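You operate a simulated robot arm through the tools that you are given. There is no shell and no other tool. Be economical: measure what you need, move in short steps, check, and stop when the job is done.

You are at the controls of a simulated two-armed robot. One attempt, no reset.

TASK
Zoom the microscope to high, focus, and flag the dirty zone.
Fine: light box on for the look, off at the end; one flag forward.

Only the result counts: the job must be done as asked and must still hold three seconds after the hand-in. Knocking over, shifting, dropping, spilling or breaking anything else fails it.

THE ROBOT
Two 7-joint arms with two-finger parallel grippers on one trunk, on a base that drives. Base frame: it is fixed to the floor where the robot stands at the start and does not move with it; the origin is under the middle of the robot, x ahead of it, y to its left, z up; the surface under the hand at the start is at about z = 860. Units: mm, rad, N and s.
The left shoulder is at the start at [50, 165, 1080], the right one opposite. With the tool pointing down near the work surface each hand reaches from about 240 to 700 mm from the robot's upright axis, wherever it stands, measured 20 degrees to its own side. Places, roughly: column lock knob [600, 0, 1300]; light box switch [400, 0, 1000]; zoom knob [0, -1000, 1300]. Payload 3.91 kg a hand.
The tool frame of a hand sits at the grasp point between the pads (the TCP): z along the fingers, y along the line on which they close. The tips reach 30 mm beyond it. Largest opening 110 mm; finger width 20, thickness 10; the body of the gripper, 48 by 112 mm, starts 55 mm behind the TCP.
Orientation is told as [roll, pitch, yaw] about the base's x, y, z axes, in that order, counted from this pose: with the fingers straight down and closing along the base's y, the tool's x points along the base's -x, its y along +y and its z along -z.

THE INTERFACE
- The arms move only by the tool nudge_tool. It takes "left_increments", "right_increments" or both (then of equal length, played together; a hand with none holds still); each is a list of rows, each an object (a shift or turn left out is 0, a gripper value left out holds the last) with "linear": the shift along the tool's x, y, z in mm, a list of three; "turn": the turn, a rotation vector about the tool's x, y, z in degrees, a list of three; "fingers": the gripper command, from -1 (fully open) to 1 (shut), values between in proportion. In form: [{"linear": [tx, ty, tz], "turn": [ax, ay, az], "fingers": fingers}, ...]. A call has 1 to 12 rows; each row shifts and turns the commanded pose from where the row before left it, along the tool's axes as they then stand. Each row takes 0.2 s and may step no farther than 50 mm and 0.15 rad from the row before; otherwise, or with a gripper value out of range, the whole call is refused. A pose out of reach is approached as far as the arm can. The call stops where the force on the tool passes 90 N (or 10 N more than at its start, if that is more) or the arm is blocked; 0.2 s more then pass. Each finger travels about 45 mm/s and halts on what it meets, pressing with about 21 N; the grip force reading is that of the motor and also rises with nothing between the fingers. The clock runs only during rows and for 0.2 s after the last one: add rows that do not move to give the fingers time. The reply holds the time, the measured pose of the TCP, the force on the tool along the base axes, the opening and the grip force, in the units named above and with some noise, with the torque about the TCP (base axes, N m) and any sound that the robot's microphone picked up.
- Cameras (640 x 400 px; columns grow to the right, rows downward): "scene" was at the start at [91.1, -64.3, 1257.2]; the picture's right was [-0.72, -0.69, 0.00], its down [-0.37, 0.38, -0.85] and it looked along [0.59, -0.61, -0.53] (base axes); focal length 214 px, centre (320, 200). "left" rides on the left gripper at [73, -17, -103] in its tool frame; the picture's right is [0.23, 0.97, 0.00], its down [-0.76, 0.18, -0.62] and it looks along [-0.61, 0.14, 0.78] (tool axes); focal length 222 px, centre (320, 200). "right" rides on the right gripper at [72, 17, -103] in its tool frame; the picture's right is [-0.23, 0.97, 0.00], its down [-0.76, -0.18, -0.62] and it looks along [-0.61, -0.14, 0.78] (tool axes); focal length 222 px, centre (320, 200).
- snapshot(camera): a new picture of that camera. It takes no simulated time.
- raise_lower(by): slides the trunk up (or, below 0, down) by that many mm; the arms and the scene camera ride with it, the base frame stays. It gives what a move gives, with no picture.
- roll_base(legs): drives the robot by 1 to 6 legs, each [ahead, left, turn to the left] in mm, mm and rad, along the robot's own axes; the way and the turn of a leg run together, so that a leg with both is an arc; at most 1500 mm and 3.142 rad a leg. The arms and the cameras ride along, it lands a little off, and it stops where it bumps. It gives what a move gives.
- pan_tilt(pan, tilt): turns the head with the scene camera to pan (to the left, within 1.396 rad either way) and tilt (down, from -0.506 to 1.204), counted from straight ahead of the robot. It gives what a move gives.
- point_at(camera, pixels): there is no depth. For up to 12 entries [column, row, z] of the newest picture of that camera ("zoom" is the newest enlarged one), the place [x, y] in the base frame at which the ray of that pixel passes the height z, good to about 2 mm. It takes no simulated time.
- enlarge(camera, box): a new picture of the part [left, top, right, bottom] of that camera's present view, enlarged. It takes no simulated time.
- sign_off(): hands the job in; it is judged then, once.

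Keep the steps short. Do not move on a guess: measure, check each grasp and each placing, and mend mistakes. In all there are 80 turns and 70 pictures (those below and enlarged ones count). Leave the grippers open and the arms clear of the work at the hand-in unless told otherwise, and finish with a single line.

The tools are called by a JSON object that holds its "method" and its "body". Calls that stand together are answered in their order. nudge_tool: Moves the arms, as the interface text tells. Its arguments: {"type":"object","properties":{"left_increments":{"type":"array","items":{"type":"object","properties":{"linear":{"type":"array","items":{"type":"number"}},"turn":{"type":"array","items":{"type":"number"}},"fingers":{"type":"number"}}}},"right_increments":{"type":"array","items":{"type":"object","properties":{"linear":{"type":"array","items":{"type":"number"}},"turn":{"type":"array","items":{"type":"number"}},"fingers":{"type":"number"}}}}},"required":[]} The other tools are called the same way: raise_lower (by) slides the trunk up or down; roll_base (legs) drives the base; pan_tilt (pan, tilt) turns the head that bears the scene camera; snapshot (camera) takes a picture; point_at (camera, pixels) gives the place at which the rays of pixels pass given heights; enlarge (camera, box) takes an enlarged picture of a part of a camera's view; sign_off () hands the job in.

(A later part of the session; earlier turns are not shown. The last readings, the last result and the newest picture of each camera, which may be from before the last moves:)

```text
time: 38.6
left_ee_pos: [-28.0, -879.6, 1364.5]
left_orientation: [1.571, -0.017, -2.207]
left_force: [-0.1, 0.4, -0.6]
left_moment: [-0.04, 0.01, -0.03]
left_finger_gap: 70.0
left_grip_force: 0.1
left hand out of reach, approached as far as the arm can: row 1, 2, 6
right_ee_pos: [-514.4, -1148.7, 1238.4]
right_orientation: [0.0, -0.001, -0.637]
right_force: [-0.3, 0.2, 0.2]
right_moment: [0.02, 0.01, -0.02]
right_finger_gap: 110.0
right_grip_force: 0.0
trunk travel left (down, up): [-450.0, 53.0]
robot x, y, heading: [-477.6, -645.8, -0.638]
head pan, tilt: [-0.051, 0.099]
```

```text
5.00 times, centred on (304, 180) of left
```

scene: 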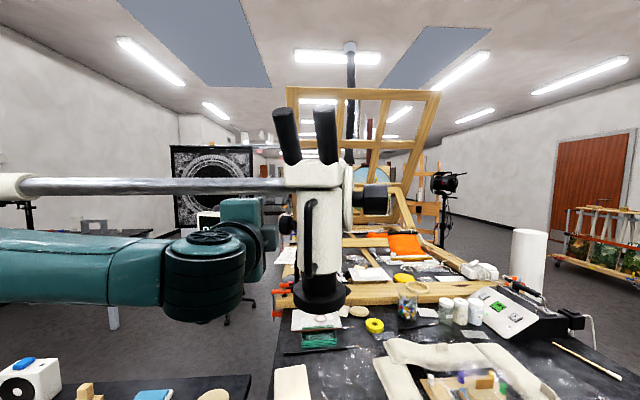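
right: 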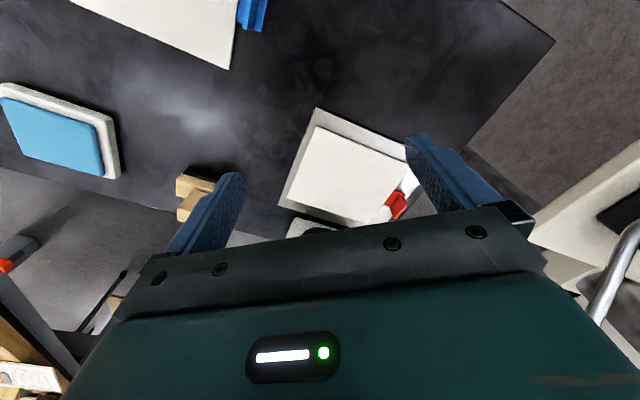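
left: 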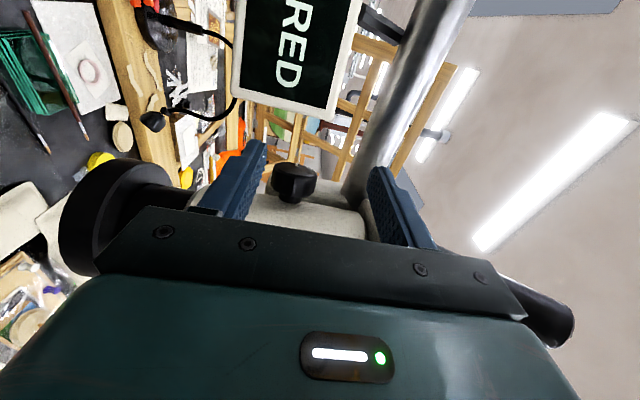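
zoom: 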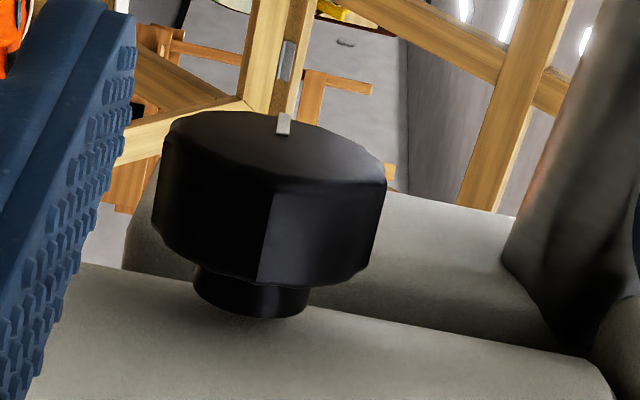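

Pointer aims forward (9 o'clock seen from its face). Swinging my hand downward about the knob turns it clockwise. I shift sideways ‑36, down 13, and forward 20, then recheck.

{"method": "nudge_tool", "body": {"left_increments": [{"linear": [-18, -6, 0]}, {"linear": [-18, -7, 0]}, {"linear": [0, 0, 10]}, {"linear": [0, 0, 10]}]}}

{"method": "enlarge", "body": {"camera": "left", "box": [192, 120, 448, 280]}}

{"method": "enlarge", "body": {"camera": "scene", "box": [220, 160, 380, 260]}}

```text
time: 39.6
left_ee_pos: [-21.9, -880.6, 1359.3]
left_orientation: [1.572, -0.003, -2.21]
left_force: [-0.4, 0.0, -0.3]
left_moment: [0.01, 0.01, 0.04]
left_finger_gap: 69.9
left_grip_force: 0.1
left hand out of reach, approached as far as the arm can: row 1, 2, 4
right_ee_pos: [-515.8, -1148.6, 1238.8]
right_orientation: [0.0, 0.001, -0.637]
right_force: [1.1, 0.8, 0.1]
right_moment: [0.02, 0.0, -0.03]
right_finger_gap: 110.1
right_grip_force: 0.0
trunk travel left (down, up): [-450.0, 53.0]
robot x, y, heading: [-481.8, -653.2, -0.641]
head pan, tilt: [-0.051, 0.099]
```

```text
2.50 times, centred on (320, 200) of left
```

zoom: 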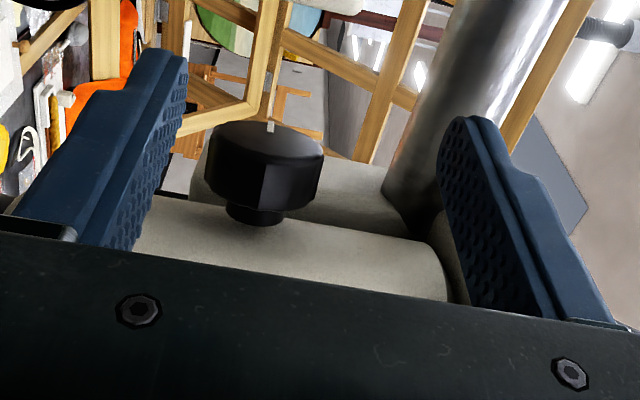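

```text
4.00 times, centred on (300, 210) of scene
```

zoom: 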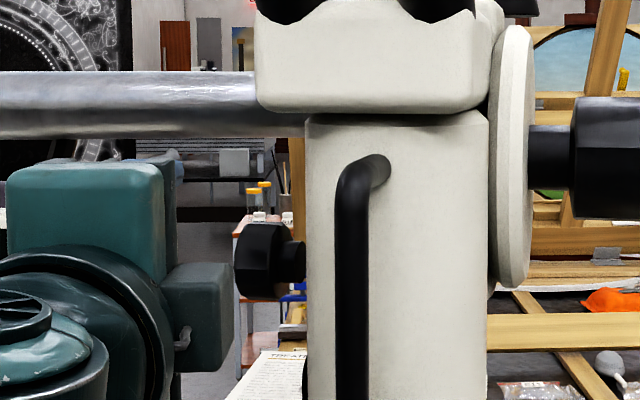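

The arm is at a sideways limit; remaining offset to the knob is about (-42, -9, +57) in tool axes. I shift the base right 42 mm and recheck.

{"method": "roll_base", "body": {"legs": [[0, -42, 0]]}}

{"method": "nudge_tool", "body": {"left_increments": [{"linear": [0, -9, 0]}, {}]}}

{"method": "enlarge", "body": {"camera": "left", "box": [192, 120, 448, 280]}}

{"method": "enlarge", "body": {"camera": "scene", "box": [200, 160, 360, 260]}}

```text
time: 40.7
left_ee_pos: [-48.9, -915.8, 1360.5]
left_orientation: [1.569, -0.002, -2.211]
left_force: [-0.2, -0.2, 0.3]
left_moment: [0.0, 0.01, 0.01]
left_finger_gap: 70.2
left_grip_force: 0.0
right_ee_pos: [-540.9, -1182.2, 1238.4]
right_orientation: [-0.001, 0.0, -0.639]
right_force: [-0.4, 0.4, -0.2]
right_moment: [-0.01, -0.01, -0.01]
right_finger_gap: 110.1
right_grip_force: 0.1
trunk travel left (down, up): [-450.0, 53.0]
robot x, y, heading: [-508.7, -686.7, -0.636]
head pan, tilt: [-0.051, 0.099]
```

```text
time: 41.3
left_ee_pos: [-48.0, -916.0, 1352.1]
left_orientation: [1.573, -0.002, -2.21]
left_force: [-0.6, 0.4, 0.4]
left_moment: [-0.01, -0.01, 0.04]
left_finger_gap: 70.1
left_grip_force: 0.1
right_ee_pos: [-540.3, -1182.5, 1238.7]
right_orientation: [-0.002, 0.001, -0.638]
right_force: [0.1, -0.2, 0.1]
right_moment: [0.01, -0.01, -0.01]
right_finger_gap: 110.2
right_grip_force: 0.2
trunk travel left (down, up): [-450.0, 53.0]
robot x, y, heading: [-503.2, -680.5, -0.635]
head pan, tilt: [-0.051, 0.099]
```

```text
2.50 times, centred on (320, 200) of left
```

zoom: 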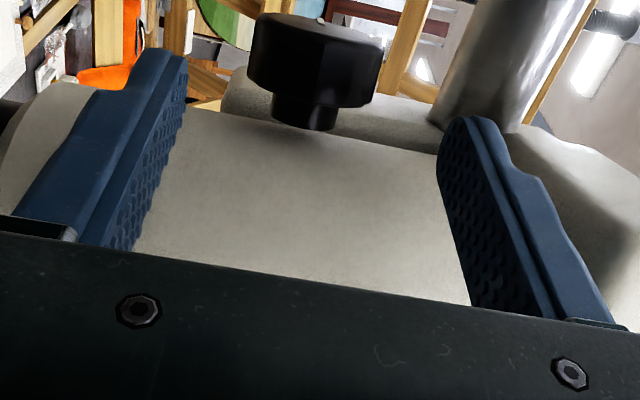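

```text
4.00 times, centred on (280, 210) of scene
```

zoom: 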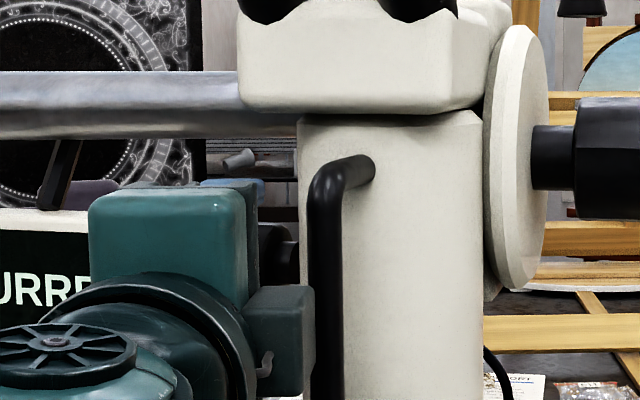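

Knob is now at tool offset ≈(0,-2,+58). Before advancing I check clearance of the hand against the microscope's handle in a full view.

{"method": "pan_tilt", "body": {"pan": 0.15, "tilt": 0.5}}

{"method": "snapshot", "body": {"camera": "scene"}}

```text
time: 42.2
left_ee_pos: [-47.5, -916.4, 1351.0]
left_orientation: [1.571, -0.001, -2.21]
left_force: [0.2, -1.0, 0.0]
left_moment: [0.01, -0.02, -0.02]
left_finger_gap: 69.8
left_grip_force: 0.0
right_ee_pos: [-541.1, -1182.9, 1238.9]
right_orientation: [0.001, -0.002, -0.639]
right_force: [-0.7, 0.2, -0.3]
right_moment: [0.0, -0.01, -0.03]
right_finger_gap: 109.8
right_grip_force: 0.0
trunk travel left (down, up): [-450.0, 53.0]
robot x, y, heading: [-505.3, -690.1, -0.637]
head pan, tilt: [0.15, 0.499]
```

```text
29 pictures are left
```

scene: 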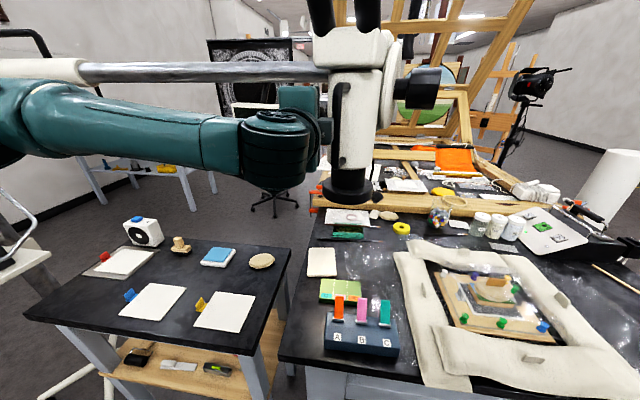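

Flags A/B/C are seen upright. To clear the handle, I'll yaw the hand 12° so its body stays left, and advance most of the way.

{"method": "nudge_tool", "body": {"left_increments": [{"turn": [0, -6, 0]}, {"turn": [0, -6, 0]}, {"linear": [17, -2, 0]}, {"linear": [0, 0, 13]}, {"linear": [0, 0, 13]}, {}]}}

{"method": "enlarge", "body": {"camera": "left", "box": [192, 80, 448, 240]}}

{"method": "enlarge", "body": {"camera": "scene", "box": [240, 50, 400, 150]}}

```text
time: 43.6
left_ee_pos: [-18.2, -924.6, 1349.8]
left_orientation: [1.574, -0.001, -2.42]
left_force: [0.0, -0.4, -0.6]
left_moment: [0.0, -0.03, 0.02]
left_finger_gap: 69.8
left_grip_force: 0.2
right_ee_pos: [-542.3, -1183.4, 1238.7]
right_orientation: [0.0, 0.0, -0.64]
right_force: [-0.5, -0.8, -0.1]
right_moment: [0.0, 0.0, 0.02]
right_finger_gap: 110.0
right_grip_force: 0.0
trunk travel left (down, up): [-450.0, 53.0]
robot x, y, heading: [-502.8, -687.7, -0.64]
head pan, tilt: [0.15, 0.499]
```

```text
2.50 times, centred on (320, 160) of left
```

zoom: 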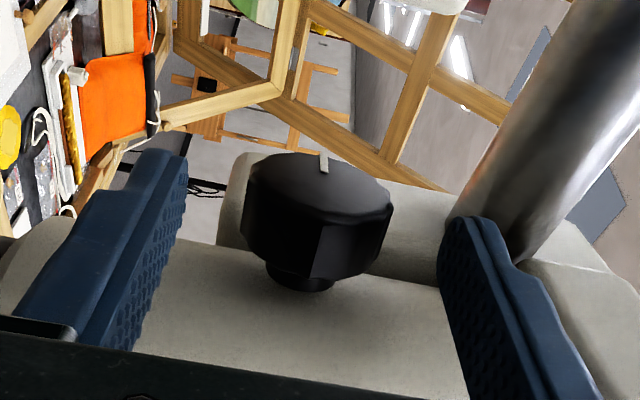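

```text
4.00 times, centred on (320, 100) of scene
```

zoom: 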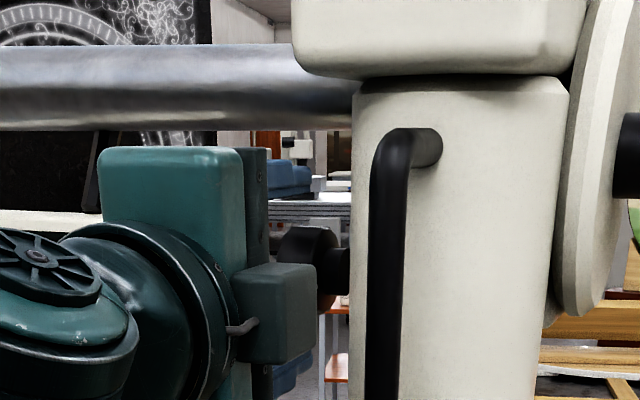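

Clear gap to the handle; knob now at (-5,1,35). Advance 21 mm and close on it.

{"method": "nudge_tool", "body": {"left_increments": [{"linear": [0, 0, 10]}, {"linear": [0, 0, 11]}, {"fingers": 1}, {}, {}, {}]}}

{"method": "enlarge", "body": {"camera": "left", "box": [192, 80, 448, 240]}}

```text
time: 45.0
left_ee_pos: [-4.7, -939.9, 1350.1]
left_orientation: [1.572, -0.002, -2.418]
left_force: [-0.4, 0.8, -0.9]
left_moment: [0.02, 0.01, -0.13]
left_finger_gap: 39.1
left_grip_force: 44.5
right_ee_pos: [-539.9, -1182.5, 1238.2]
right_orientation: [0.001, 0.0, -0.639]
right_force: [-0.3, 0.5, 0.7]
right_moment: [0.01, 0.04, -0.01]
right_finger_gap: 109.7
right_grip_force: 0.1
trunk travel left (down, up): [-450.0, 53.0]
robot x, y, heading: [-506.2, -685.5, -0.637]
head pan, tilt: [0.15, 0.499]
```

```text
2.50 times, centred on (320, 160) of left
```

zoom: 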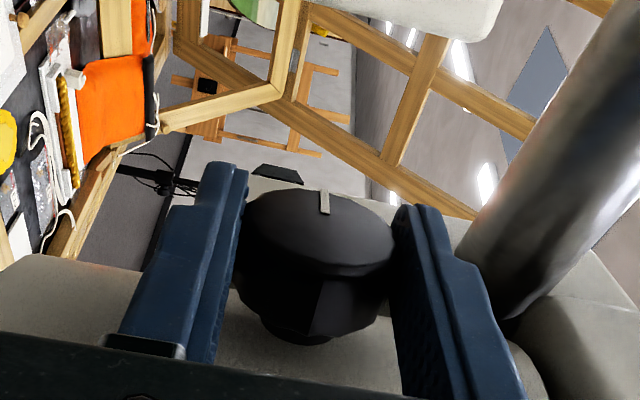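

Gripped at 39 mm. I swing the hand about the knob axis by 18° (hand going down) and read the torque.

{"method": "nudge_tool", "body": {"left_increments": [{"linear": [0, -1.3, 0], "turn": [-5.87, 0, 1.25]}, {"linear": [0, -1.3, 0], "turn": [-5.87, 0, 1.25]}, {"linear": [0, -1.3, 0], "turn": [-5.87, 0, 1.25]}, {}]}}

{"method": "enlarge", "body": {"camera": "left", "box": [192, 80, 448, 240]}}

```text
time: 46.0
left_ee_pos: [-3.4, -940.0, 1349.8]
left_orientation: [1.624, 0.011, -2.417]
left_force: [0.2, -0.8, 0.6]
left_moment: [-0.22, 0.25, 0.02]
left_finger_gap: 38.8
left_grip_force: 45.2
left hand out of reach, approached as far as the arm can: row 1, 2, 3
right_ee_pos: [-540.7, -1183.1, 1239.0]
right_orientation: [0.0, 0.0, -0.637]
right_force: [0.4, 0.0, 0.0]
right_moment: [-0.02, -0.03, -0.02]
right_finger_gap: 109.8
right_grip_force: 0.0
trunk travel left (down, up): [-450.0, 53.0]
robot x, y, heading: [-505.0, -686.6, -0.643]
head pan, tilt: [0.15, 0.499]
```

```text
2.50 times, centred on (320, 160) of left
```

zoom: 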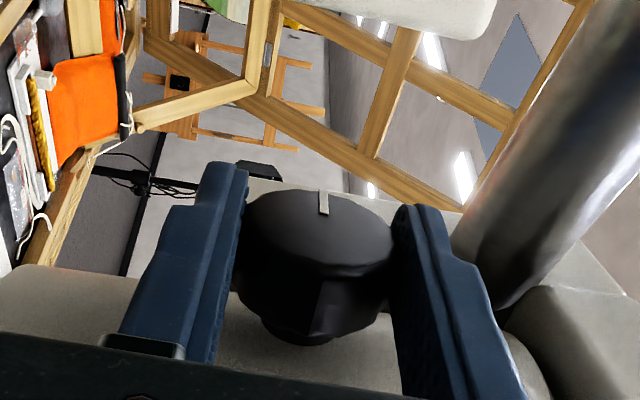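

The arm is at a joint limit here (only ~3° turned). I release, back off, and shift the base back and right to give the arm room; then test the pitch swing in free air.

{"method": "nudge_tool", "body": {"left_increments": [{"fingers": -0.27}, {}, {}, {"linear": [0, 0, -30]}, {"linear": [0, 0, -30]}, {"linear": [0, 0, -30]}]}}

{"method": "roll_base", "body": {"legs": [[-150, 0, 0], [0, -60, 0]]}}

{"method": "nudge_tool", "body": {"left_increments": [{"linear": [0, 0, 40]}, {"linear": [0, 0, 40]}, {"turn": [-8, 0, 0]}, {"turn": [-8, 0, 0]}, {"turn": [-8, 0, 0]}, {"turn": [-8, 0, 0]}, {"turn": [-8, 0, 0]}]}}

```text
time: 47.4
left_ee_pos: [-64.1, -871.1, 1345.8]
left_orientation: [1.624, 0.009, -2.42]
left_force: [0.2, 0.1, 0.0]
left_moment: [-0.02, 0.0, 0.03]
left_finger_gap: 69.7
left_grip_force: 0.0
right_ee_pos: [-541.4, -1183.3, 1237.4]
right_orientation: [0.001, -0.001, -0.638]
right_force: [-0.8, -0.4, -0.1]
right_moment: [0.01, -0.01, -0.01]
right_finger_gap: 110.0
right_grip_force: 0.0
trunk travel left (down, up): [-450.0, 53.0]
robot x, y, heading: [-504.0, -681.7, -0.639]
head pan, tilt: [0.15, 0.499]
```

```text
time: 49.5
left_ee_pos: [-216.9, -832.0, 1344.5]
left_orientation: [1.624, 0.009, -2.419]
left_force: [1.2, 0.4, 1.0]
left_moment: [-0.01, 0.02, 0.02]
left_finger_gap: 69.9
left_grip_force: 0.1
right_ee_pos: [-695.4, -1142.0, 1238.3]
right_orientation: [-0.001, 0.0, -0.639]
right_force: [-0.1, 0.3, 0.2]
right_moment: [0.05, 0.03, -0.01]
right_finger_gap: 110.1
right_grip_force: 0.2
trunk travel left (down, up): [-450.0, 53.0]
robot x, y, heading: [-658.7, -642.4, -0.642]
head pan, tilt: [0.15, 0.499]
```

```text
time: 51.1
left_ee_pos: [-245.7, -843.2, 1432.0]
left_orientation: [1.921, -0.003, -2.386]
left_force: [-0.2, -0.5, -0.1]
left_moment: [0.01, 0.04, -0.03]
left_finger_gap: 70.0
left_grip_force: 0.1
left hand out of reach, approached as far as the arm can: row 3, 4, 5, 6, 7
right_ee_pos: [-695.6, -1141.9, 1238.6]
right_orientation: [0.0, 0.0, -0.64]
right_force: [0.1, -0.7, 0.4]
right_moment: [-0.02, -0.01, 0.02]
right_finger_gap: 110.1
right_grip_force: 0.1
trunk travel left (down, up): [-450.0, 53.0]
robot x, y, heading: [-661.7, -644.4, -0.639]
head pan, tilt: [0.15, 0.499]
```

Pitching up pushes the hand upward relative to the shoulder, so a lower trunk should free it. I lower the trunk 250 mm and then raise the hand back, testing the pitch.

{"method": "raise_lower", "body": {"by": -250}}

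{"method": "nudge_tool", "body": {"left_increments": [{"linear": [0, 40, 0]}, {"linear": [0, 40, 0]}, {"linear": [0, 40, 0]}, {"turn": [-8, 0, 0]}, {"turn": [-8, 0, 0]}, {"turn": [-8, 0, 0]}, {"turn": [-8, 0, 0]}]}}

```text
time: 53.7
left_ee_pos: [-244.2, -843.4, 1181.5]
left_orientation: [1.92, -0.002, -2.385]
left_force: [-0.6, 0.5, -0.1]
left_moment: [-0.01, 0.02, -0.02]
left_finger_gap: 69.8
left_grip_force: 0.0
right_ee_pos: [-695.9, -1143.2, 988.7]
right_orientation: [0.0, 0.001, -0.639]
right_force: [-0.3, -0.7, -0.3]
right_moment: [-0.03, -0.02, -0.03]
right_finger_gap: 110.1
right_grip_force: 0.0
trunk travel left (down, up): [-200.0, 303.0]
robot x, y, heading: [-658.1, -644.8, -0.642]
head pan, tilt: [0.15, 0.499]
```

```text
time: 55.3
left_ee_pos: [-280.0, -795.4, 1300.2]
left_orientation: [2.194, -0.006, -2.384]
left_force: [0.6, -0.6, 0.2]
left_moment: [-0.02, -0.01, -0.03]
left_finger_gap: 69.6
left_grip_force: 0.0
left hand out of reach, approached as far as the arm can: row 5, 6, 7
right_ee_pos: [-695.7, -1141.9, 988.6]
right_orientation: [0.001, 0.001, -0.64]
right_force: [0.0, -0.6, 0.6]
right_moment: [0.02, -0.01, 0.03]
right_finger_gap: 109.9
right_grip_force: 0.0
trunk travel left (down, up): [-200.0, 303.0]
robot x, y, heading: [-659.6, -646.8, -0.638]
head pan, tilt: [0.15, 0.499]
```

Better (36° now). I extend the hand forward in free air, short of the microscope, and lower the trunk a bit more, then test more swing.

{"method": "raise_lower", "body": {"by": -100}}

{"method": "nudge_tool", "body": {"left_increments": [{"linear": [18, 8, 42]}, {"linear": [18, 8, 42]}, {"linear": [18, 8, 42]}, {"linear": [18, -6, 42]}, {"turn": [-8, 0, 0]}, {"turn": [-8, 0, 0]}, {"turn": [-8, 0, 0]}, {"turn": [-8, 0, 0]}]}}

{"method": "snapshot", "body": {"camera": "scene"}}

```text
time: 56.6
left_ee_pos: [-279.2, -795.7, 1200.4]
left_orientation: [2.194, -0.004, -2.384]
left_force: [0.4, -0.7, 0.6]
left_moment: [0.0, 0.0, 0.02]
left_finger_gap: 69.8
left_grip_force: 0.2
right_ee_pos: [-695.6, -1142.4, 888.8]
right_orientation: [0.0, 0.0, -0.638]
right_force: [0.4, 0.3, -0.3]
right_moment: [-0.02, -0.04, 0.0]
right_finger_gap: 109.9
right_grip_force: 0.0
trunk travel left (down, up): [-100.0, 403.0]
robot x, y, heading: [-661.8, -642.8, -0.644]
head pan, tilt: [0.15, 0.499]
```

```text
time: 58.5
left_ee_pos: [-204.2, -799.6, 1285.0]
left_orientation: [2.188, -0.007, -2.384]
left_force: [-0.8, 1.2, 0.1]
left_moment: [0.01, -0.02, -0.01]
left_finger_gap: 69.9
left_grip_force: 0.0
left hand out of reach, approached as far as the arm can: row 1, 2, 3, 4, 5, 6, 7, 8
right_ee_pos: [-696.7, -1141.9, 888.3]
right_orientation: [-0.001, 0.0, -0.638]
right_force: [0.3, 0.0, 0.0]
right_moment: [-0.03, -0.04, 0.01]
right_finger_gap: 110.0
right_grip_force: 0.1
trunk travel left (down, up): [-100.0, 403.0]
robot x, y, heading: [-659.4, -647.9, -0.642]
head pan, tilt: [0.15, 0.499]
```

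```text
24 pictures are left
```

scene: 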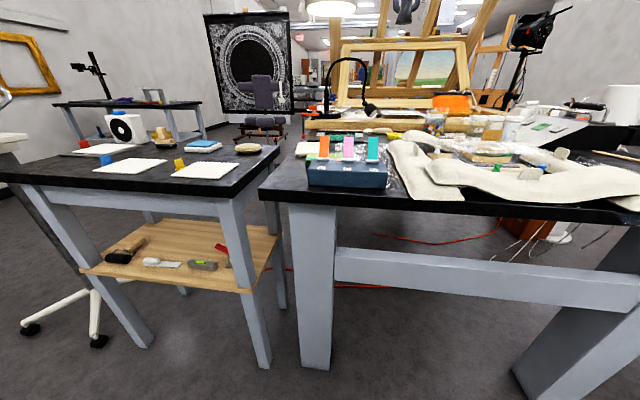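

The arm is stuck at a wrist limit here. I raise the trunk 100 again, reduce pitch to ~27° and probe how far forward the hand can go.

{"method": "raise_lower", "body": {"by": 100}}

{"method": "nudge_tool", "body": {"left_increments": [{"turn": [8, 0, 0]}, {"linear": [10, -18, 35]}, {"linear": [10, -18, 35]}, {"linear": [10, -18, 35]}, {"linear": [10, -18, 35]}, {}]}}

```text
time: 59.8
left_ee_pos: [-202.5, -800.0, 1384.4]
left_orientation: [2.189, -0.006, -2.381]
left_force: [-1.2, 0.2, 0.4]
left_moment: [-0.01, -0.02, 0.03]
left_finger_gap: 69.5
left_grip_force: 0.0
right_ee_pos: [-695.6, -1141.7, 988.7]
right_orientation: [-0.001, 0.0, -0.638]
right_force: [-0.2, -0.2, 0.6]
right_moment: [0.01, 0.0, 0.0]
right_finger_gap: 109.9
right_grip_force: 0.1
trunk travel left (down, up): [-200.0, 303.0]
robot x, y, heading: [-659.6, -646.0, -0.635]
head pan, tilt: [0.15, 0.499]
```

```text
time: 61.2
left_ee_pos: [-75.2, -871.7, 1375.2]
left_orientation: [2.049, -0.006, -2.385]
left_force: [0.4, -0.3, -0.6]
left_moment: [-0.03, 0.0, 0.0]
left_finger_gap: 70.2
left_grip_force: 0.1
left hand out of reach, approached as far as the arm can: row 5
right_ee_pos: [-695.7, -1142.3, 988.2]
right_orientation: [0.003, 0.001, -0.638]
right_force: [-1.0, 0.7, -0.2]
right_moment: [0.01, 0.01, -0.02]
right_finger_gap: 109.9
right_grip_force: 0.0
trunk travel left (down, up): [-200.0, 303.0]
robot x, y, heading: [-662.0, -647.2, -0.639]
head pan, tilt: [0.15, 0.499]
```

That works: 27° pitch at f≈604. I retract, level the hand (to about ‑10°), and drive the base forward 110 mm so the knob lies at that distance.

{"method": "nudge_tool", "body": {"left_increments": [{"linear": [0, 9, -37]}, {"linear": [0, 9, -37]}, {"linear": [0, 9, -37]}, {"linear": [0, 9, -37]}, {"turn": [7.6, 0, -1.3]}, {"turn": [7.6, 0, -1.3]}, {"turn": [7.6, 0, -1.3]}, {"turn": [7.6, 0, -1.3]}, {"turn": [7.6, 0, -1.3]}, {}]}}

{"method": "roll_base", "body": {"legs": [[105, 0, 0]]}}

{"method": "snapshot", "body": {"camera": "left"}}

```text
time: 63.4
left_ee_pos: [-175.9, -778.9, 1188.6]
left_orientation: [1.412, -0.125, -2.401]
left_force: [1.1, -0.2, 0.6]
left_moment: [0.02, 0.03, 0.03]
left_finger_gap: 70.0
left_grip_force: 0.1
left hand out of reach, approached as far as the arm can: row 7, 8, 9
right_ee_pos: [-695.3, -1142.3, 988.6]
right_orientation: [-0.001, 0.0, -0.64]
right_force: [-0.3, -0.4, 0.2]
right_moment: [-0.02, -0.02, 0.01]
right_finger_gap: 110.2
right_grip_force: 0.1
trunk travel left (down, up): [-200.0, 303.0]
robot x, y, heading: [-658.2, -643.9, -0.639]
head pan, tilt: [0.15, 0.499]
```

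```text
time: 64.6
left_ee_pos: [-89.7, -844.2, 1188.2]
left_orientation: [1.411, -0.125, -2.4]
left_force: [0.1, 0.0, 0.4]
left_moment: [0.03, -0.02, -0.02]
left_finger_gap: 70.0
left_grip_force: 0.1
right_ee_pos: [-609.5, -1207.0, 988.7]
right_orientation: [0.001, 0.0, -0.639]
right_force: [0.1, -0.1, 0.2]
right_moment: [-0.03, 0.03, -0.01]
right_finger_gap: 110.0
right_grip_force: 0.1
trunk travel left (down, up): [-200.0, 303.0]
robot x, y, heading: [-574.2, -708.8, -0.644]
head pan, tilt: [0.15, 0.499]
```

```text
23 pictures are left
```

left: 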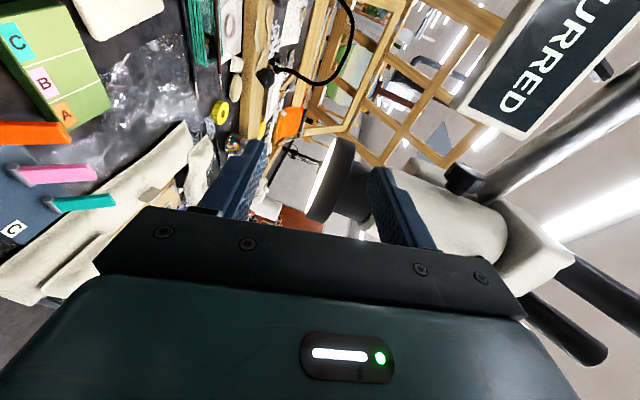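

Hand sagged to z 1188 while seeking a reachable pose. I square it, then rise and move to the pre-grasp point just short of the knob, checking the reachability.

{"method": "nudge_tool", "body": {"left_increments": [{"turn": [0, 0, 7.2]}, {"turn": [-8, 0, 0]}, {"turn": [-6, 0, 0]}, {"linear": [0, 32, 17]}, {"linear": [0, 32, 17]}, {"linear": [0, 32, 17]}, {"linear": [0, 32, 17]}, {"linear": [0, 32, 17]}, {}]}}

```text
time: 66.6
left_ee_pos: [-46.5, -878.7, 1289.4]
left_orientation: [1.671, -0.002, -2.425]
left_force: [-0.2, 0.0, 0.0]
left_moment: [-0.03, 0.0, 0.01]
left_finger_gap: 70.0
left_grip_force: 0.0
left hand out of reach, approached as far as the arm can: row 1, 7, 8
right_ee_pos: [-608.9, -1205.6, 988.3]
right_orientation: [0.0, 0.001, -0.639]
right_force: [0.0, 0.2, 0.0]
right_moment: [0.01, -0.01, 0.03]
right_finger_gap: 109.7
right_grip_force: 0.0
trunk travel left (down, up): [-200.0, 303.0]
robot x, y, heading: [-576.7, -706.8, -0.639]
head pan, tilt: [0.15, 0.499]
```

At this trunk height pitch 6°→34° should be available ~310 mm above the shoulder. I raise the trunk 60 and advance partway, then look.

{"method": "raise_lower", "body": {"by": 60}}

{"method": "nudge_tool", "body": {"left_increments": [{"linear": [-8, 0, 0]}, {"linear": [0, -2, 20]}, {"linear": [0, -2, 20]}, {}]}}

{"method": "snapshot", "body": {"camera": "left"}}

```text
time: 67.6
left_ee_pos: [-46.3, -879.9, 1349.8]
left_orientation: [1.67, -0.001, -2.423]
left_force: [-0.4, 0.4, -0.4]
left_moment: [-0.01, 0.0, -0.03]
left_finger_gap: 69.7
left_grip_force: 0.1
right_ee_pos: [-611.1, -1205.9, 1049.2]
right_orientation: [0.0, -0.001, -0.638]
right_force: [0.1, 0.6, -0.9]
right_moment: [0.02, -0.02, 0.0]
right_finger_gap: 110.1
right_grip_force: 0.1
trunk travel left (down, up): [-260.0, 243.0]
robot x, y, heading: [-574.2, -708.8, -0.641]
head pan, tilt: [0.15, 0.499]
```

```text
time: 68.6
left_ee_pos: [-26.6, -909.5, 1339.4]
left_orientation: [1.677, -0.004, -2.426]
left_force: [1.1, 0.0, -0.2]
left_moment: [-0.05, -0.02, -0.02]
left_finger_gap: 70.1
left_grip_force: 0.0
left hand out of reach, approached as far as the arm can: row 2, 3
right_ee_pos: [-610.7, -1205.2, 1048.9]
right_orientation: [0.001, 0.0, -0.64]
right_force: [0.2, -0.1, -0.1]
right_moment: [-0.04, -0.03, 0.02]
right_finger_gap: 110.1
right_grip_force: 0.1
trunk travel left (down, up): [-260.0, 243.0]
robot x, y, heading: [-574.7, -706.7, -0.636]
head pan, tilt: [0.15, 0.499]
```

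```text
22 pictures are left
```

left: 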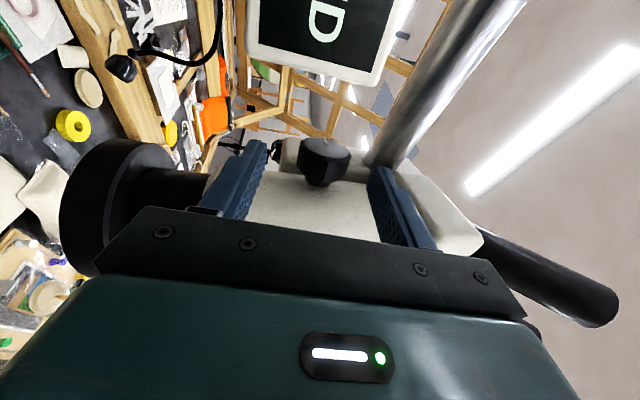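

Knob is at (-14,+7,+63). I lower the hand 33 with the arm, then raise the trunk 40 to shift the reachable window, and look.

{"method": "nudge_tool", "body": {"left_increments": [{"linear": [-5, -17, 0]}, {"linear": [-4, -16, 0]}]}}

{"method": "raise_lower", "body": {"by": 40}}

{"method": "nudge_tool", "body": {"left_increments": [{"linear": [0, 0, 10]}, {"linear": [0, 0, 10]}]}}

{"method": "enlarge", "body": {"camera": "left", "box": [192, 80, 448, 240]}}

```text
time: 69.2
left_ee_pos: [-30.7, -919.1, 1306.1]
left_orientation: [1.673, -0.002, -2.423]
left_force: [-0.2, 0.2, 0.6]
left_moment: [-0.02, 0.02, 0.05]
left_finger_gap: 69.8
left_grip_force: 0.0
right_ee_pos: [-610.5, -1205.2, 1048.5]
right_orientation: [-0.001, 0.0, -0.639]
right_force: [0.1, -0.2, -1.0]
right_moment: [-0.03, -0.04, 0.02]
right_finger_gap: 110.1
right_grip_force: 0.1
trunk travel left (down, up): [-260.0, 243.0]
robot x, y, heading: [-573.4, -707.2, -0.64]
head pan, tilt: [0.15, 0.499]
```

```text
time: 70.0
left_ee_pos: [-30.6, -918.1, 1344.8]
left_orientation: [1.671, -0.001, -2.424]
left_force: [-0.2, 0.3, 0.1]
left_moment: [0.03, -0.01, -0.01]
left_finger_gap: 70.0
left_grip_force: 0.2
right_ee_pos: [-610.0, -1205.0, 1087.4]
right_orientation: [-0.001, 0.001, -0.639]
right_force: [-0.9, 0.1, 0.0]
right_moment: [0.01, 0.04, 0.03]
right_finger_gap: 110.3
right_grip_force: 0.1
trunk travel left (down, up): [-300.0, 203.0]
robot x, y, heading: [-577.2, -707.5, -0.638]
head pan, tilt: [0.15, 0.499]
```

```text
time: 70.6
left_ee_pos: [-16.8, -933.8, 1346.8]
left_orientation: [1.67, -0.002, -2.422]
left_force: [0.5, -0.3, -0.4]
left_moment: [0.01, 0.02, 0.01]
left_finger_gap: 69.8
left_grip_force: 0.1
right_ee_pos: [-610.1, -1205.8, 1088.2]
right_orientation: [0.0, 0.0, -0.639]
right_force: [-0.8, 0.2, -0.2]
right_moment: [-0.01, 0.0, -0.02]
right_finger_gap: 109.9
right_grip_force: 0.1
trunk travel left (down, up): [-300.0, 203.0]
robot x, y, heading: [-574.7, -711.1, -0.635]
head pan, tilt: [0.15, 0.499]
```

```text
2.50 times, centred on (320, 160) of left
```

zoom: 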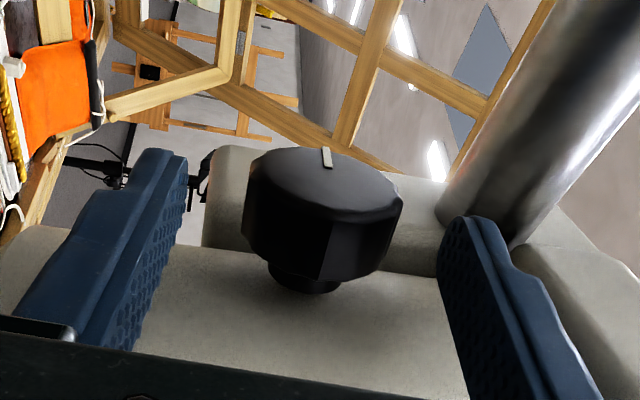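

Aligned: knob at (-5,1,35). Advance, grip, and swing 18°.

{"method": "nudge_tool", "body": {"left_increments": [{"linear": [0, 1, 11]}, {"linear": [0, 0, 11]}, {"fingers": 1}, {}, {}, {}, {"linear": [0, -1.3, 0], "turn": [-5.87, 0, 1.25]}, {"linear": [0, -1.3, 0], "turn": [-5.87, 0, 1.25]}, {"linear": [0, -1.3, 0], "turn": [-5.87, 0, 1.25]}, {}]}}

{"method": "enlarge", "body": {"camera": "left", "box": [192, 40, 448, 200]}}

```text
time: 72.8
left_ee_pos: [-4.1, -946.8, 1347.4]
left_orientation: [1.828, 0.029, -2.415]
left_force: [2.2, -0.5, 6.7]
left_moment: [-0.31, 0.29, 0.26]
left_finger_gap: 39.2
left_grip_force: 44.7
left hand out of reach, approached as far as the arm can: row 2, 8, 9
right_ee_pos: [-610.4, -1206.2, 1087.8]
right_orientation: [-0.002, 0.001, -0.638]
right_force: [0.0, -0.7, -0.4]
right_moment: [-0.03, 0.01, 0.05]
right_finger_gap: 110.0
right_grip_force: 0.1
trunk travel left (down, up): [-300.0, 203.0]
robot x, y, heading: [-576.0, -708.1, -0.641]
head pan, tilt: [0.15, 0.499]
```

```text
2.50 times, centred on (320, 120) of left
```

zoom: 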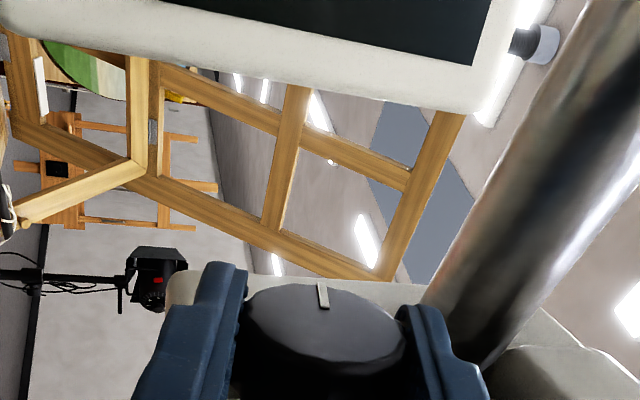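

Each stroke gives ~9° within this window. I'll ratchet: release, swing back 8.4°, regrip, swing forward – two cycles per call.

{"method": "nudge_tool", "body": {"left_increments": [{"fingers": 0.1}, {"linear": [0, 1.8, 0], "turn": [8.2, 0, -1.7]}, {"fingers": 1}, {}, {"linear": [0, -1.8, 0], "turn": [-8.2, 0, 1.7]}, {}, {"fingers": 0.1}, {"linear": [0, 1.8, 0], "turn": [8.2, 0, -1.7]}, {"fingers": 1}, {}, {"linear": [0, -1.8, 0], "turn": [-8.2, 0, 1.7]}, {}]}}

{"method": "enlarge", "body": {"camera": "left", "box": [192, 40, 448, 200]}}

```text
time: 75.4
left_ee_pos: [-6.1, -946.6, 1347.9]
left_orientation: [1.83, 0.03, -2.417]
left_force: [0.9, -1.6, 16.8]
left_moment: [-0.45, 0.28, 0.24]
left_finger_gap: 39.1
left_grip_force: 44.8
right_ee_pos: [-611.3, -1205.3, 1089.3]
right_orientation: [-0.001, -0.003, -0.638]
right_force: [0.4, -0.4, 0.1]
right_moment: [0.0, 0.02, -0.01]
right_finger_gap: 109.9
right_grip_force: 0.2
trunk travel left (down, up): [-300.0, 203.0]
robot x, y, heading: [-576.9, -707.1, -0.639]
head pan, tilt: [0.15, 0.499]
```

```text
2.50 times, centred on (320, 120) of left
```

zoom: 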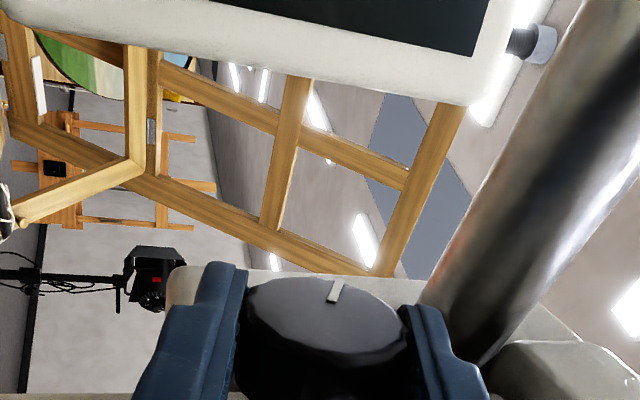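

The pointer moved only ~11° for two cycles. A drag stroke is better: upper finger pad pressed lightly on the knob's top, pulled back toward me, turning it the same way by translation. I open, lower 12 mm, and advance 18 mm to prepare.

{"method": "nudge_tool", "body": {"left_increments": [{"fingers": -0.27}, {}, {}, {"linear": [0, -6, 0]}, {"linear": [0, -6, 0]}, {"linear": [0, 0, 9]}, {"linear": [0, 0, 9]}, {}]}}

{"method": "enlarge", "body": {"camera": "left", "box": [192, 60, 448, 220]}}

```text
time: 77.2
left_ee_pos: [10.4, -960.5, 1338.3]
left_orientation: [1.827, 0.028, -2.416]
left_force: [-2.6, 5.7, -1.1]
left_moment: [0.15, -0.01, -0.34]
left_finger_gap: 69.9
left_grip_force: 0.1
right_ee_pos: [-609.7, -1205.8, 1088.3]
right_orientation: [0.0, 0.0, -0.639]
right_force: [-0.4, -0.4, 0.3]
right_moment: [0.02, -0.02, -0.04]
right_finger_gap: 109.9
right_grip_force: 0.2
trunk travel left (down, up): [-300.0, 203.0]
robot x, y, heading: [-574.2, -707.3, -0.643]
head pan, tilt: [0.15, 0.499]
```

```text
2.50 times, centred on (320, 140) of left
```

zoom: 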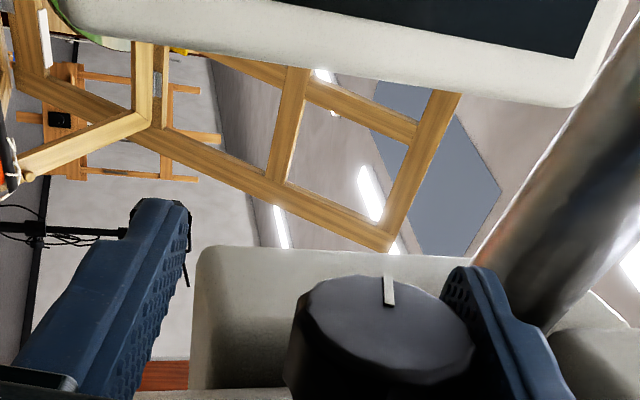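

Light contact (6 N). Now press down 2.5 mm and pull back 35 mm in small steps.

{"method": "nudge_tool", "body": {"left_increments": [{"linear": [0, -2.5, -3]}, {"linear": [0, -1, -6]}, {"linear": [0, 0, -6]}, {"linear": [0, 0, -6]}, {"linear": [0, 0, -6]}, {"linear": [0, 0, -6]}]}}

{"method": "enlarge", "body": {"camera": "left", "box": [192, 40, 448, 200]}}

```text
time: 78.6
left_ee_pos: [-10.8, -938.2, 1326.2]
left_orientation: [1.825, 0.03, -2.418]
left_force: [0.7, 2.4, 9.5]
left_moment: [-0.25, -0.08, 0.05]
left_finger_gap: 74.2
left_grip_force: 4.6
right_ee_pos: [-611.9, -1204.4, 1089.4]
right_orientation: [0.0, -0.003, -0.639]
right_force: [-0.3, -0.3, 0.6]
right_moment: [-0.03, 0.02, -0.02]
right_finger_gap: 110.0
right_grip_force: 0.1
trunk travel left (down, up): [-300.0, 203.0]
robot x, y, heading: [-574.5, -707.9, -0.646]
head pan, tilt: [0.15, 0.499]
```

```text
2.50 times, centred on (320, 120) of left
```

zoom: 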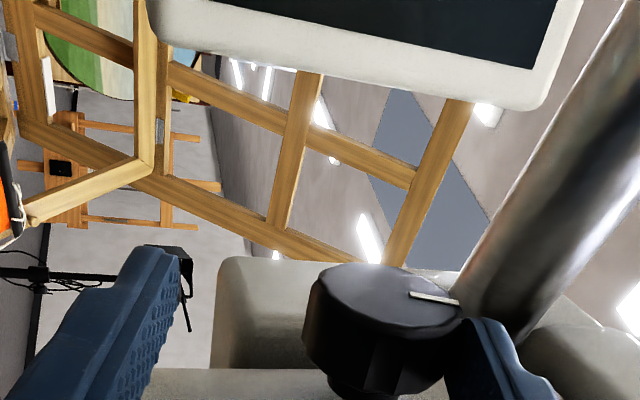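

Excellent: the pointer swung ~75° toward 12 o'clock with only 10 N. Let me see the monitor.

{"method": "pan_tilt", "body": {"pan": 0.15, "tilt": -0.1}}

{"method": "snapshot", "body": {"camera": "scene"}}

```text
time: 79.6
left_ee_pos: [-11.5, -938.3, 1326.4]
left_orientation: [1.829, 0.029, -2.416]
left_force: [-1.3, 3.3, 9.3]
left_moment: [-0.3, -0.08, -0.05]
left_finger_gap: 74.7
left_grip_force: 5.0
right_ee_pos: [-612.3, -1205.2, 1089.2]
right_orientation: [0.0, -0.001, -0.64]
right_force: [0.3, -0.1, -0.3]
right_moment: [-0.02, -0.04, 0.01]
right_finger_gap: 110.1
right_grip_force: 0.1
trunk travel left (down, up): [-300.0, 203.0]
robot x, y, heading: [-572.9, -707.9, -0.64]
head pan, tilt: [0.15, -0.099]
```

```text
16 pictures are left
```

scene: 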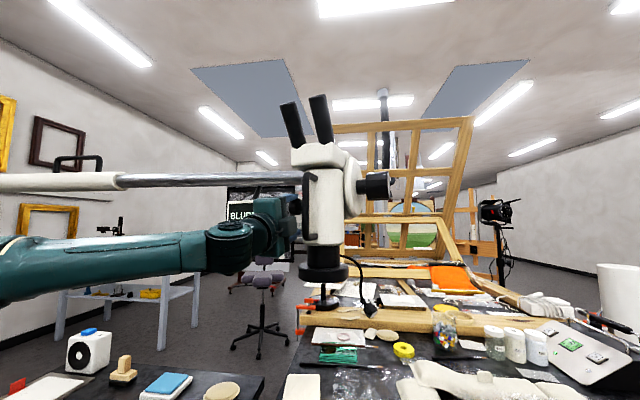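

Still BLURRED as focus isn't set. I do a second drag stroke toward the end stop: lift 9, forward 32, press, pull back.

{"method": "nudge_tool", "body": {"left_increments": [{"linear": [0, 9, 0]}, {"linear": [0, 0, 16]}, {"linear": [0, 0, 16]}, {"linear": [0, -9, 0]}, {"linear": [0, -2, -3]}, {"linear": [0, 0, -6]}, {"linear": [0, 0, -6]}, {"linear": [0, 0, -6]}, {"linear": [0, 0, -6]}, {"linear": [0, 0, -5]}]}}

{"method": "enlarge", "body": {"camera": "left", "box": [192, 40, 448, 200]}}

```text
time: 81.8
left_ee_pos: [-13.6, -939.9, 1324.7]
left_orientation: [1.827, 0.032, -2.416]
left_force: [0.0, 1.3, 15.4]
left_moment: [-0.19, -0.05, -0.2]
left_finger_gap: 77.4
left_grip_force: 7.2
right_ee_pos: [-612.5, -1205.7, 1088.5]
right_orientation: [0.0, -0.002, -0.639]
right_force: [0.5, -0.3, -0.2]
right_moment: [-0.02, -0.02, -0.01]
right_finger_gap: 109.9
right_grip_force: 0.1
trunk travel left (down, up): [-300.0, 203.0]
robot x, y, heading: [-577.4, -703.8, -0.641]
head pan, tilt: [0.15, -0.099]
```

```text
2.50 times, centred on (320, 120) of left
```

zoom: 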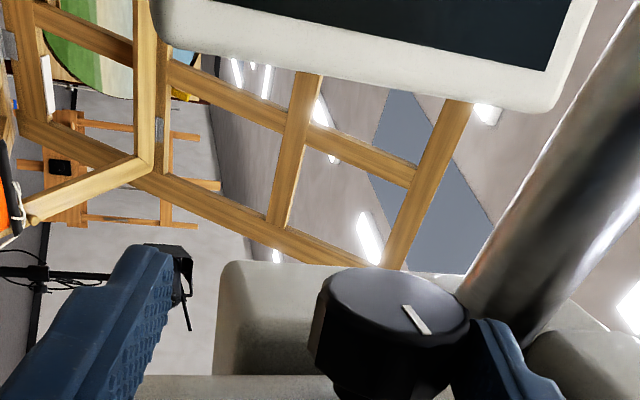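

Pointer advanced to about 2 o'clock. One more stroke to find the end stop.

{"method": "nudge_tool", "body": {"left_increments": [{"linear": [0, 10, 0]}, {"linear": [0, 0, 16]}, {"linear": [0, 0, 16]}, {"linear": [0, -10, 0]}, {"linear": [0, -1.5, -3]}, {"linear": [0, 0, -6]}, {"linear": [0, 0, -6]}, {"linear": [0, 0, -6]}, {"linear": [0, 0, -6]}, {"linear": [0, 0, -5]}]}}

{"method": "enlarge", "body": {"camera": "left", "box": [192, 40, 448, 200]}}

```text
time: 84.0
left_ee_pos: [-12.1, -938.0, 1325.4]
left_orientation: [1.829, 0.029, -2.417]
left_force: [1.0, 0.2, 19.8]
left_moment: [-0.21, 0.01, -0.12]
left_finger_gap: 79.5
left_grip_force: 9.3
right_ee_pos: [-611.5, -1205.9, 1089.2]
right_orientation: [0.0, -0.003, -0.638]
right_force: [0.3, 0.6, 0.5]
right_moment: [-0.02, 0.0, 0.02]
right_finger_gap: 110.1
right_grip_force: 0.1
trunk travel left (down, up): [-300.0, 203.0]
robot x, y, heading: [-576.5, -711.8, -0.641]
head pan, tilt: [0.15, -0.099]
```

```text
2.50 times, centred on (320, 120) of left
```

zoom: 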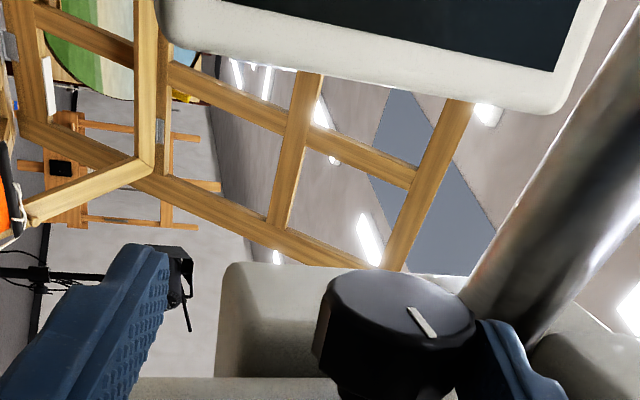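

The pointer no longer moves: end stop reached, zoom is at one end (clockwise). I free and retract the left hand downwards, while the right hand starts forward and turns.

{"method": "nudge_tool", "body": {"left_increments": [{"linear": [0, 9, 0]}, {}, {"linear": [0, 0, -40]}, {"linear": [0, 0, -40]}, {"linear": [0, 0, -40]}, {"linear": [0, -40, 0]}, {"linear": [0, -40, 0]}, {"linear": [0, -40, 0]}, {"linear": [0, -40, 0]}, {}], "right_increments": [{"linear": [-45, 0, 0]}, {"linear": [-45, 0, 0]}, {"linear": [-45, 0, 0]}, {"turn": [-8.2, 0, 0]}, {"turn": [-8.2, 0, 0]}, {"turn": [-8.2, 0, 0]}, {"turn": [-8.2, 0, 0]}, {"turn": [-8.2, 0, 0]}, {"turn": [-8.2, 0, 0]}, {"turn": [-8.2, 0, 0]}]}}

{"method": "raise_lower", "body": {"by": 100}}

{"method": "nudge_tool", "body": {"right_increments": [{"turn": [-8.2, 0, 0]}, {"turn": [-8.2, 0, 0]}, {"turn": [-8.2, 0, 0]}, {"turn": [-8, 0, 0]}, {"linear": [0, 45, 0]}, {"linear": [0, 45, 0]}, {"linear": [0, 45, 0]}, {}]}}

{"method": "snapshot", "body": {"camera": "scene"}}

```text
time: 86.2
left_ee_pos: [-83.8, -853.8, 1280.5]
left_orientation: [1.826, 0.031, -2.418]
left_force: [-0.5, -0.3, -0.6]
left_moment: [-0.01, 0.0, 0.0]
left_finger_gap: 69.9
left_grip_force: 0.1
left hand out of reach, approached as far as the arm can: row 6, 7, 8, 9
right_ee_pos: [-502.7, -1287.3, 1089.0]
right_orientation: [1.004, 0.0, -0.642]
right_force: [-0.5, 0.3, 0.4]
right_moment: [-0.01, 0.03, 0.0]
right_finger_gap: 110.0
right_grip_force: 0.0
trunk travel left (down, up): [-300.0, 203.0]
robot x, y, heading: [-574.7, -704.2, -0.64]
head pan, tilt: [0.15, -0.099]
```

```text
time: 87.5
left_ee_pos: [-83.6, -854.3, 1379.9]
left_orientation: [1.823, 0.029, -2.418]
left_force: [-0.5, -0.8, -0.4]
left_moment: [0.01, 0.01, 0.02]
left_finger_gap: 70.1
left_grip_force: 0.1
right_ee_pos: [-502.0, -1287.2, 1189.2]
right_orientation: [1.002, 0.0, -0.637]
right_force: [0.1, -0.4, 0.0]
right_moment: [0.0, -0.02, 0.0]
right_finger_gap: 110.1
right_grip_force: 0.1
trunk travel left (down, up): [-400.0, 103.0]
robot x, y, heading: [-577.2, -710.1, -0.645]
head pan, tilt: [0.15, -0.099]
```

```text
time: 89.3
left_ee_pos: [-83.9, -854.7, 1381.2]
left_orientation: [1.825, 0.03, -2.418]
left_force: [0.7, 0.2, 0.5]
left_moment: [-0.01, 0.03, 0.04]
left_finger_gap: 70.1
left_grip_force: 0.0
right_ee_pos: [-514.0, -1267.6, 1365.8]
right_orientation: [1.57, 0.0, -0.639]
right_force: [-0.6, -0.6, -0.8]
right_moment: [0.03, 0.02, 0.01]
right_finger_gap: 109.8
right_grip_force: 0.0
right hand out of reach, approached as far as the arm can: row 2, 3, 4
trunk travel left (down, up): [-400.0, 103.0]
robot x, y, heading: [-575.8, -704.8, -0.639]
head pan, tilt: [0.15, -0.099]
```

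```text
13 pictures are left
```

scene: 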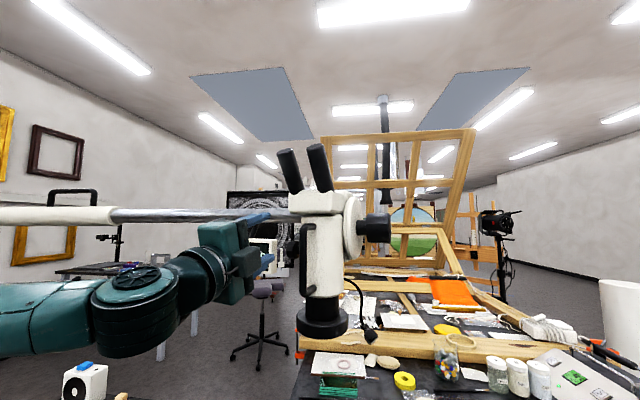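

The left hand hides the monitor. I slide it left, and move the right hand forward toward the right-hand (focus) knob.

{"method": "nudge_tool", "body": {"left_increments": [{"linear": [30, 0, -25]}, {"linear": [40, 0, -15]}, {"linear": [45, 0, 0]}, {"linear": [45, 0, 0]}, {"linear": [45, 0, 0]}, {"linear": [45, 0, 0]}, {}, {}, {}, {}], "right_increments": [{"linear": [-43, 6, 0]}, {"linear": [-43, 6, 0]}, {"linear": [-43, 6, 0]}, {"linear": [-43, 6, 0]}, {"linear": [-43, 6, 0]}, {"linear": [0, 0, 45]}, {"linear": [0, 0, 45]}, {"linear": [0, 0, 45]}, {"linear": [0, 0, 45]}, {"linear": [0, 0, 40]}]}}

{"method": "snapshot", "body": {"camera": "right"}}

{"method": "snapshot", "body": {"camera": "scene"}}

```text
time: 91.5
left_ee_pos: [66.5, -647.2, 1415.7]
left_orientation: [1.819, 0.027, -2.418]
left_force: [0.1, 0.5, -0.9]
left_moment: [0.0, 0.04, 0.01]
left_finger_gap: 69.9
left_grip_force: 0.1
left hand out of reach, approached as far as the arm can: row 3, 4, 5, 6
right_ee_pos: [-254.4, -1136.8, 1374.7]
right_orientation: [1.569, 0.0, -0.64]
right_force: [-0.5, 0.8, 0.1]
right_moment: [-0.02, 0.0, 0.03]
right_finger_gap: 110.0
right_grip_force: 0.1
right hand out of reach, approached as far as the arm can: row 3, 4, 5
trunk travel left (down, up): [-400.0, 103.0]
robot x, y, heading: [-576.0, -705.7, -0.638]
head pan, tilt: [0.15, -0.099]
```

```text
12 pictures are left
```

right: 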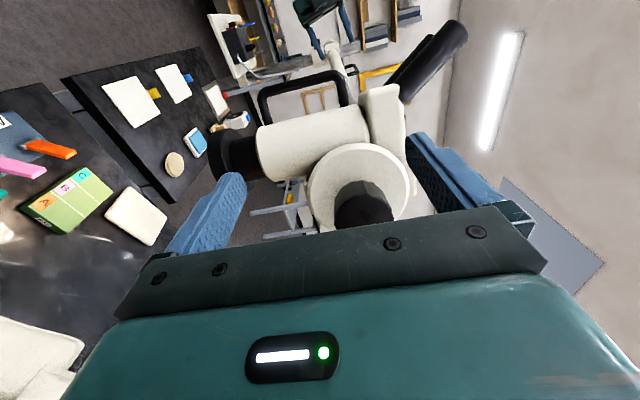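

```text
11 pictures are left
```

scene: 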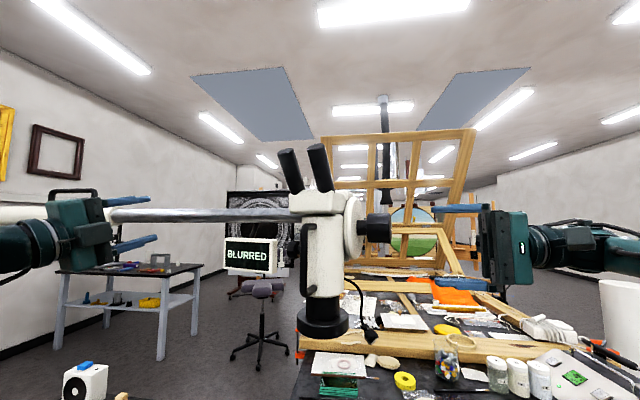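

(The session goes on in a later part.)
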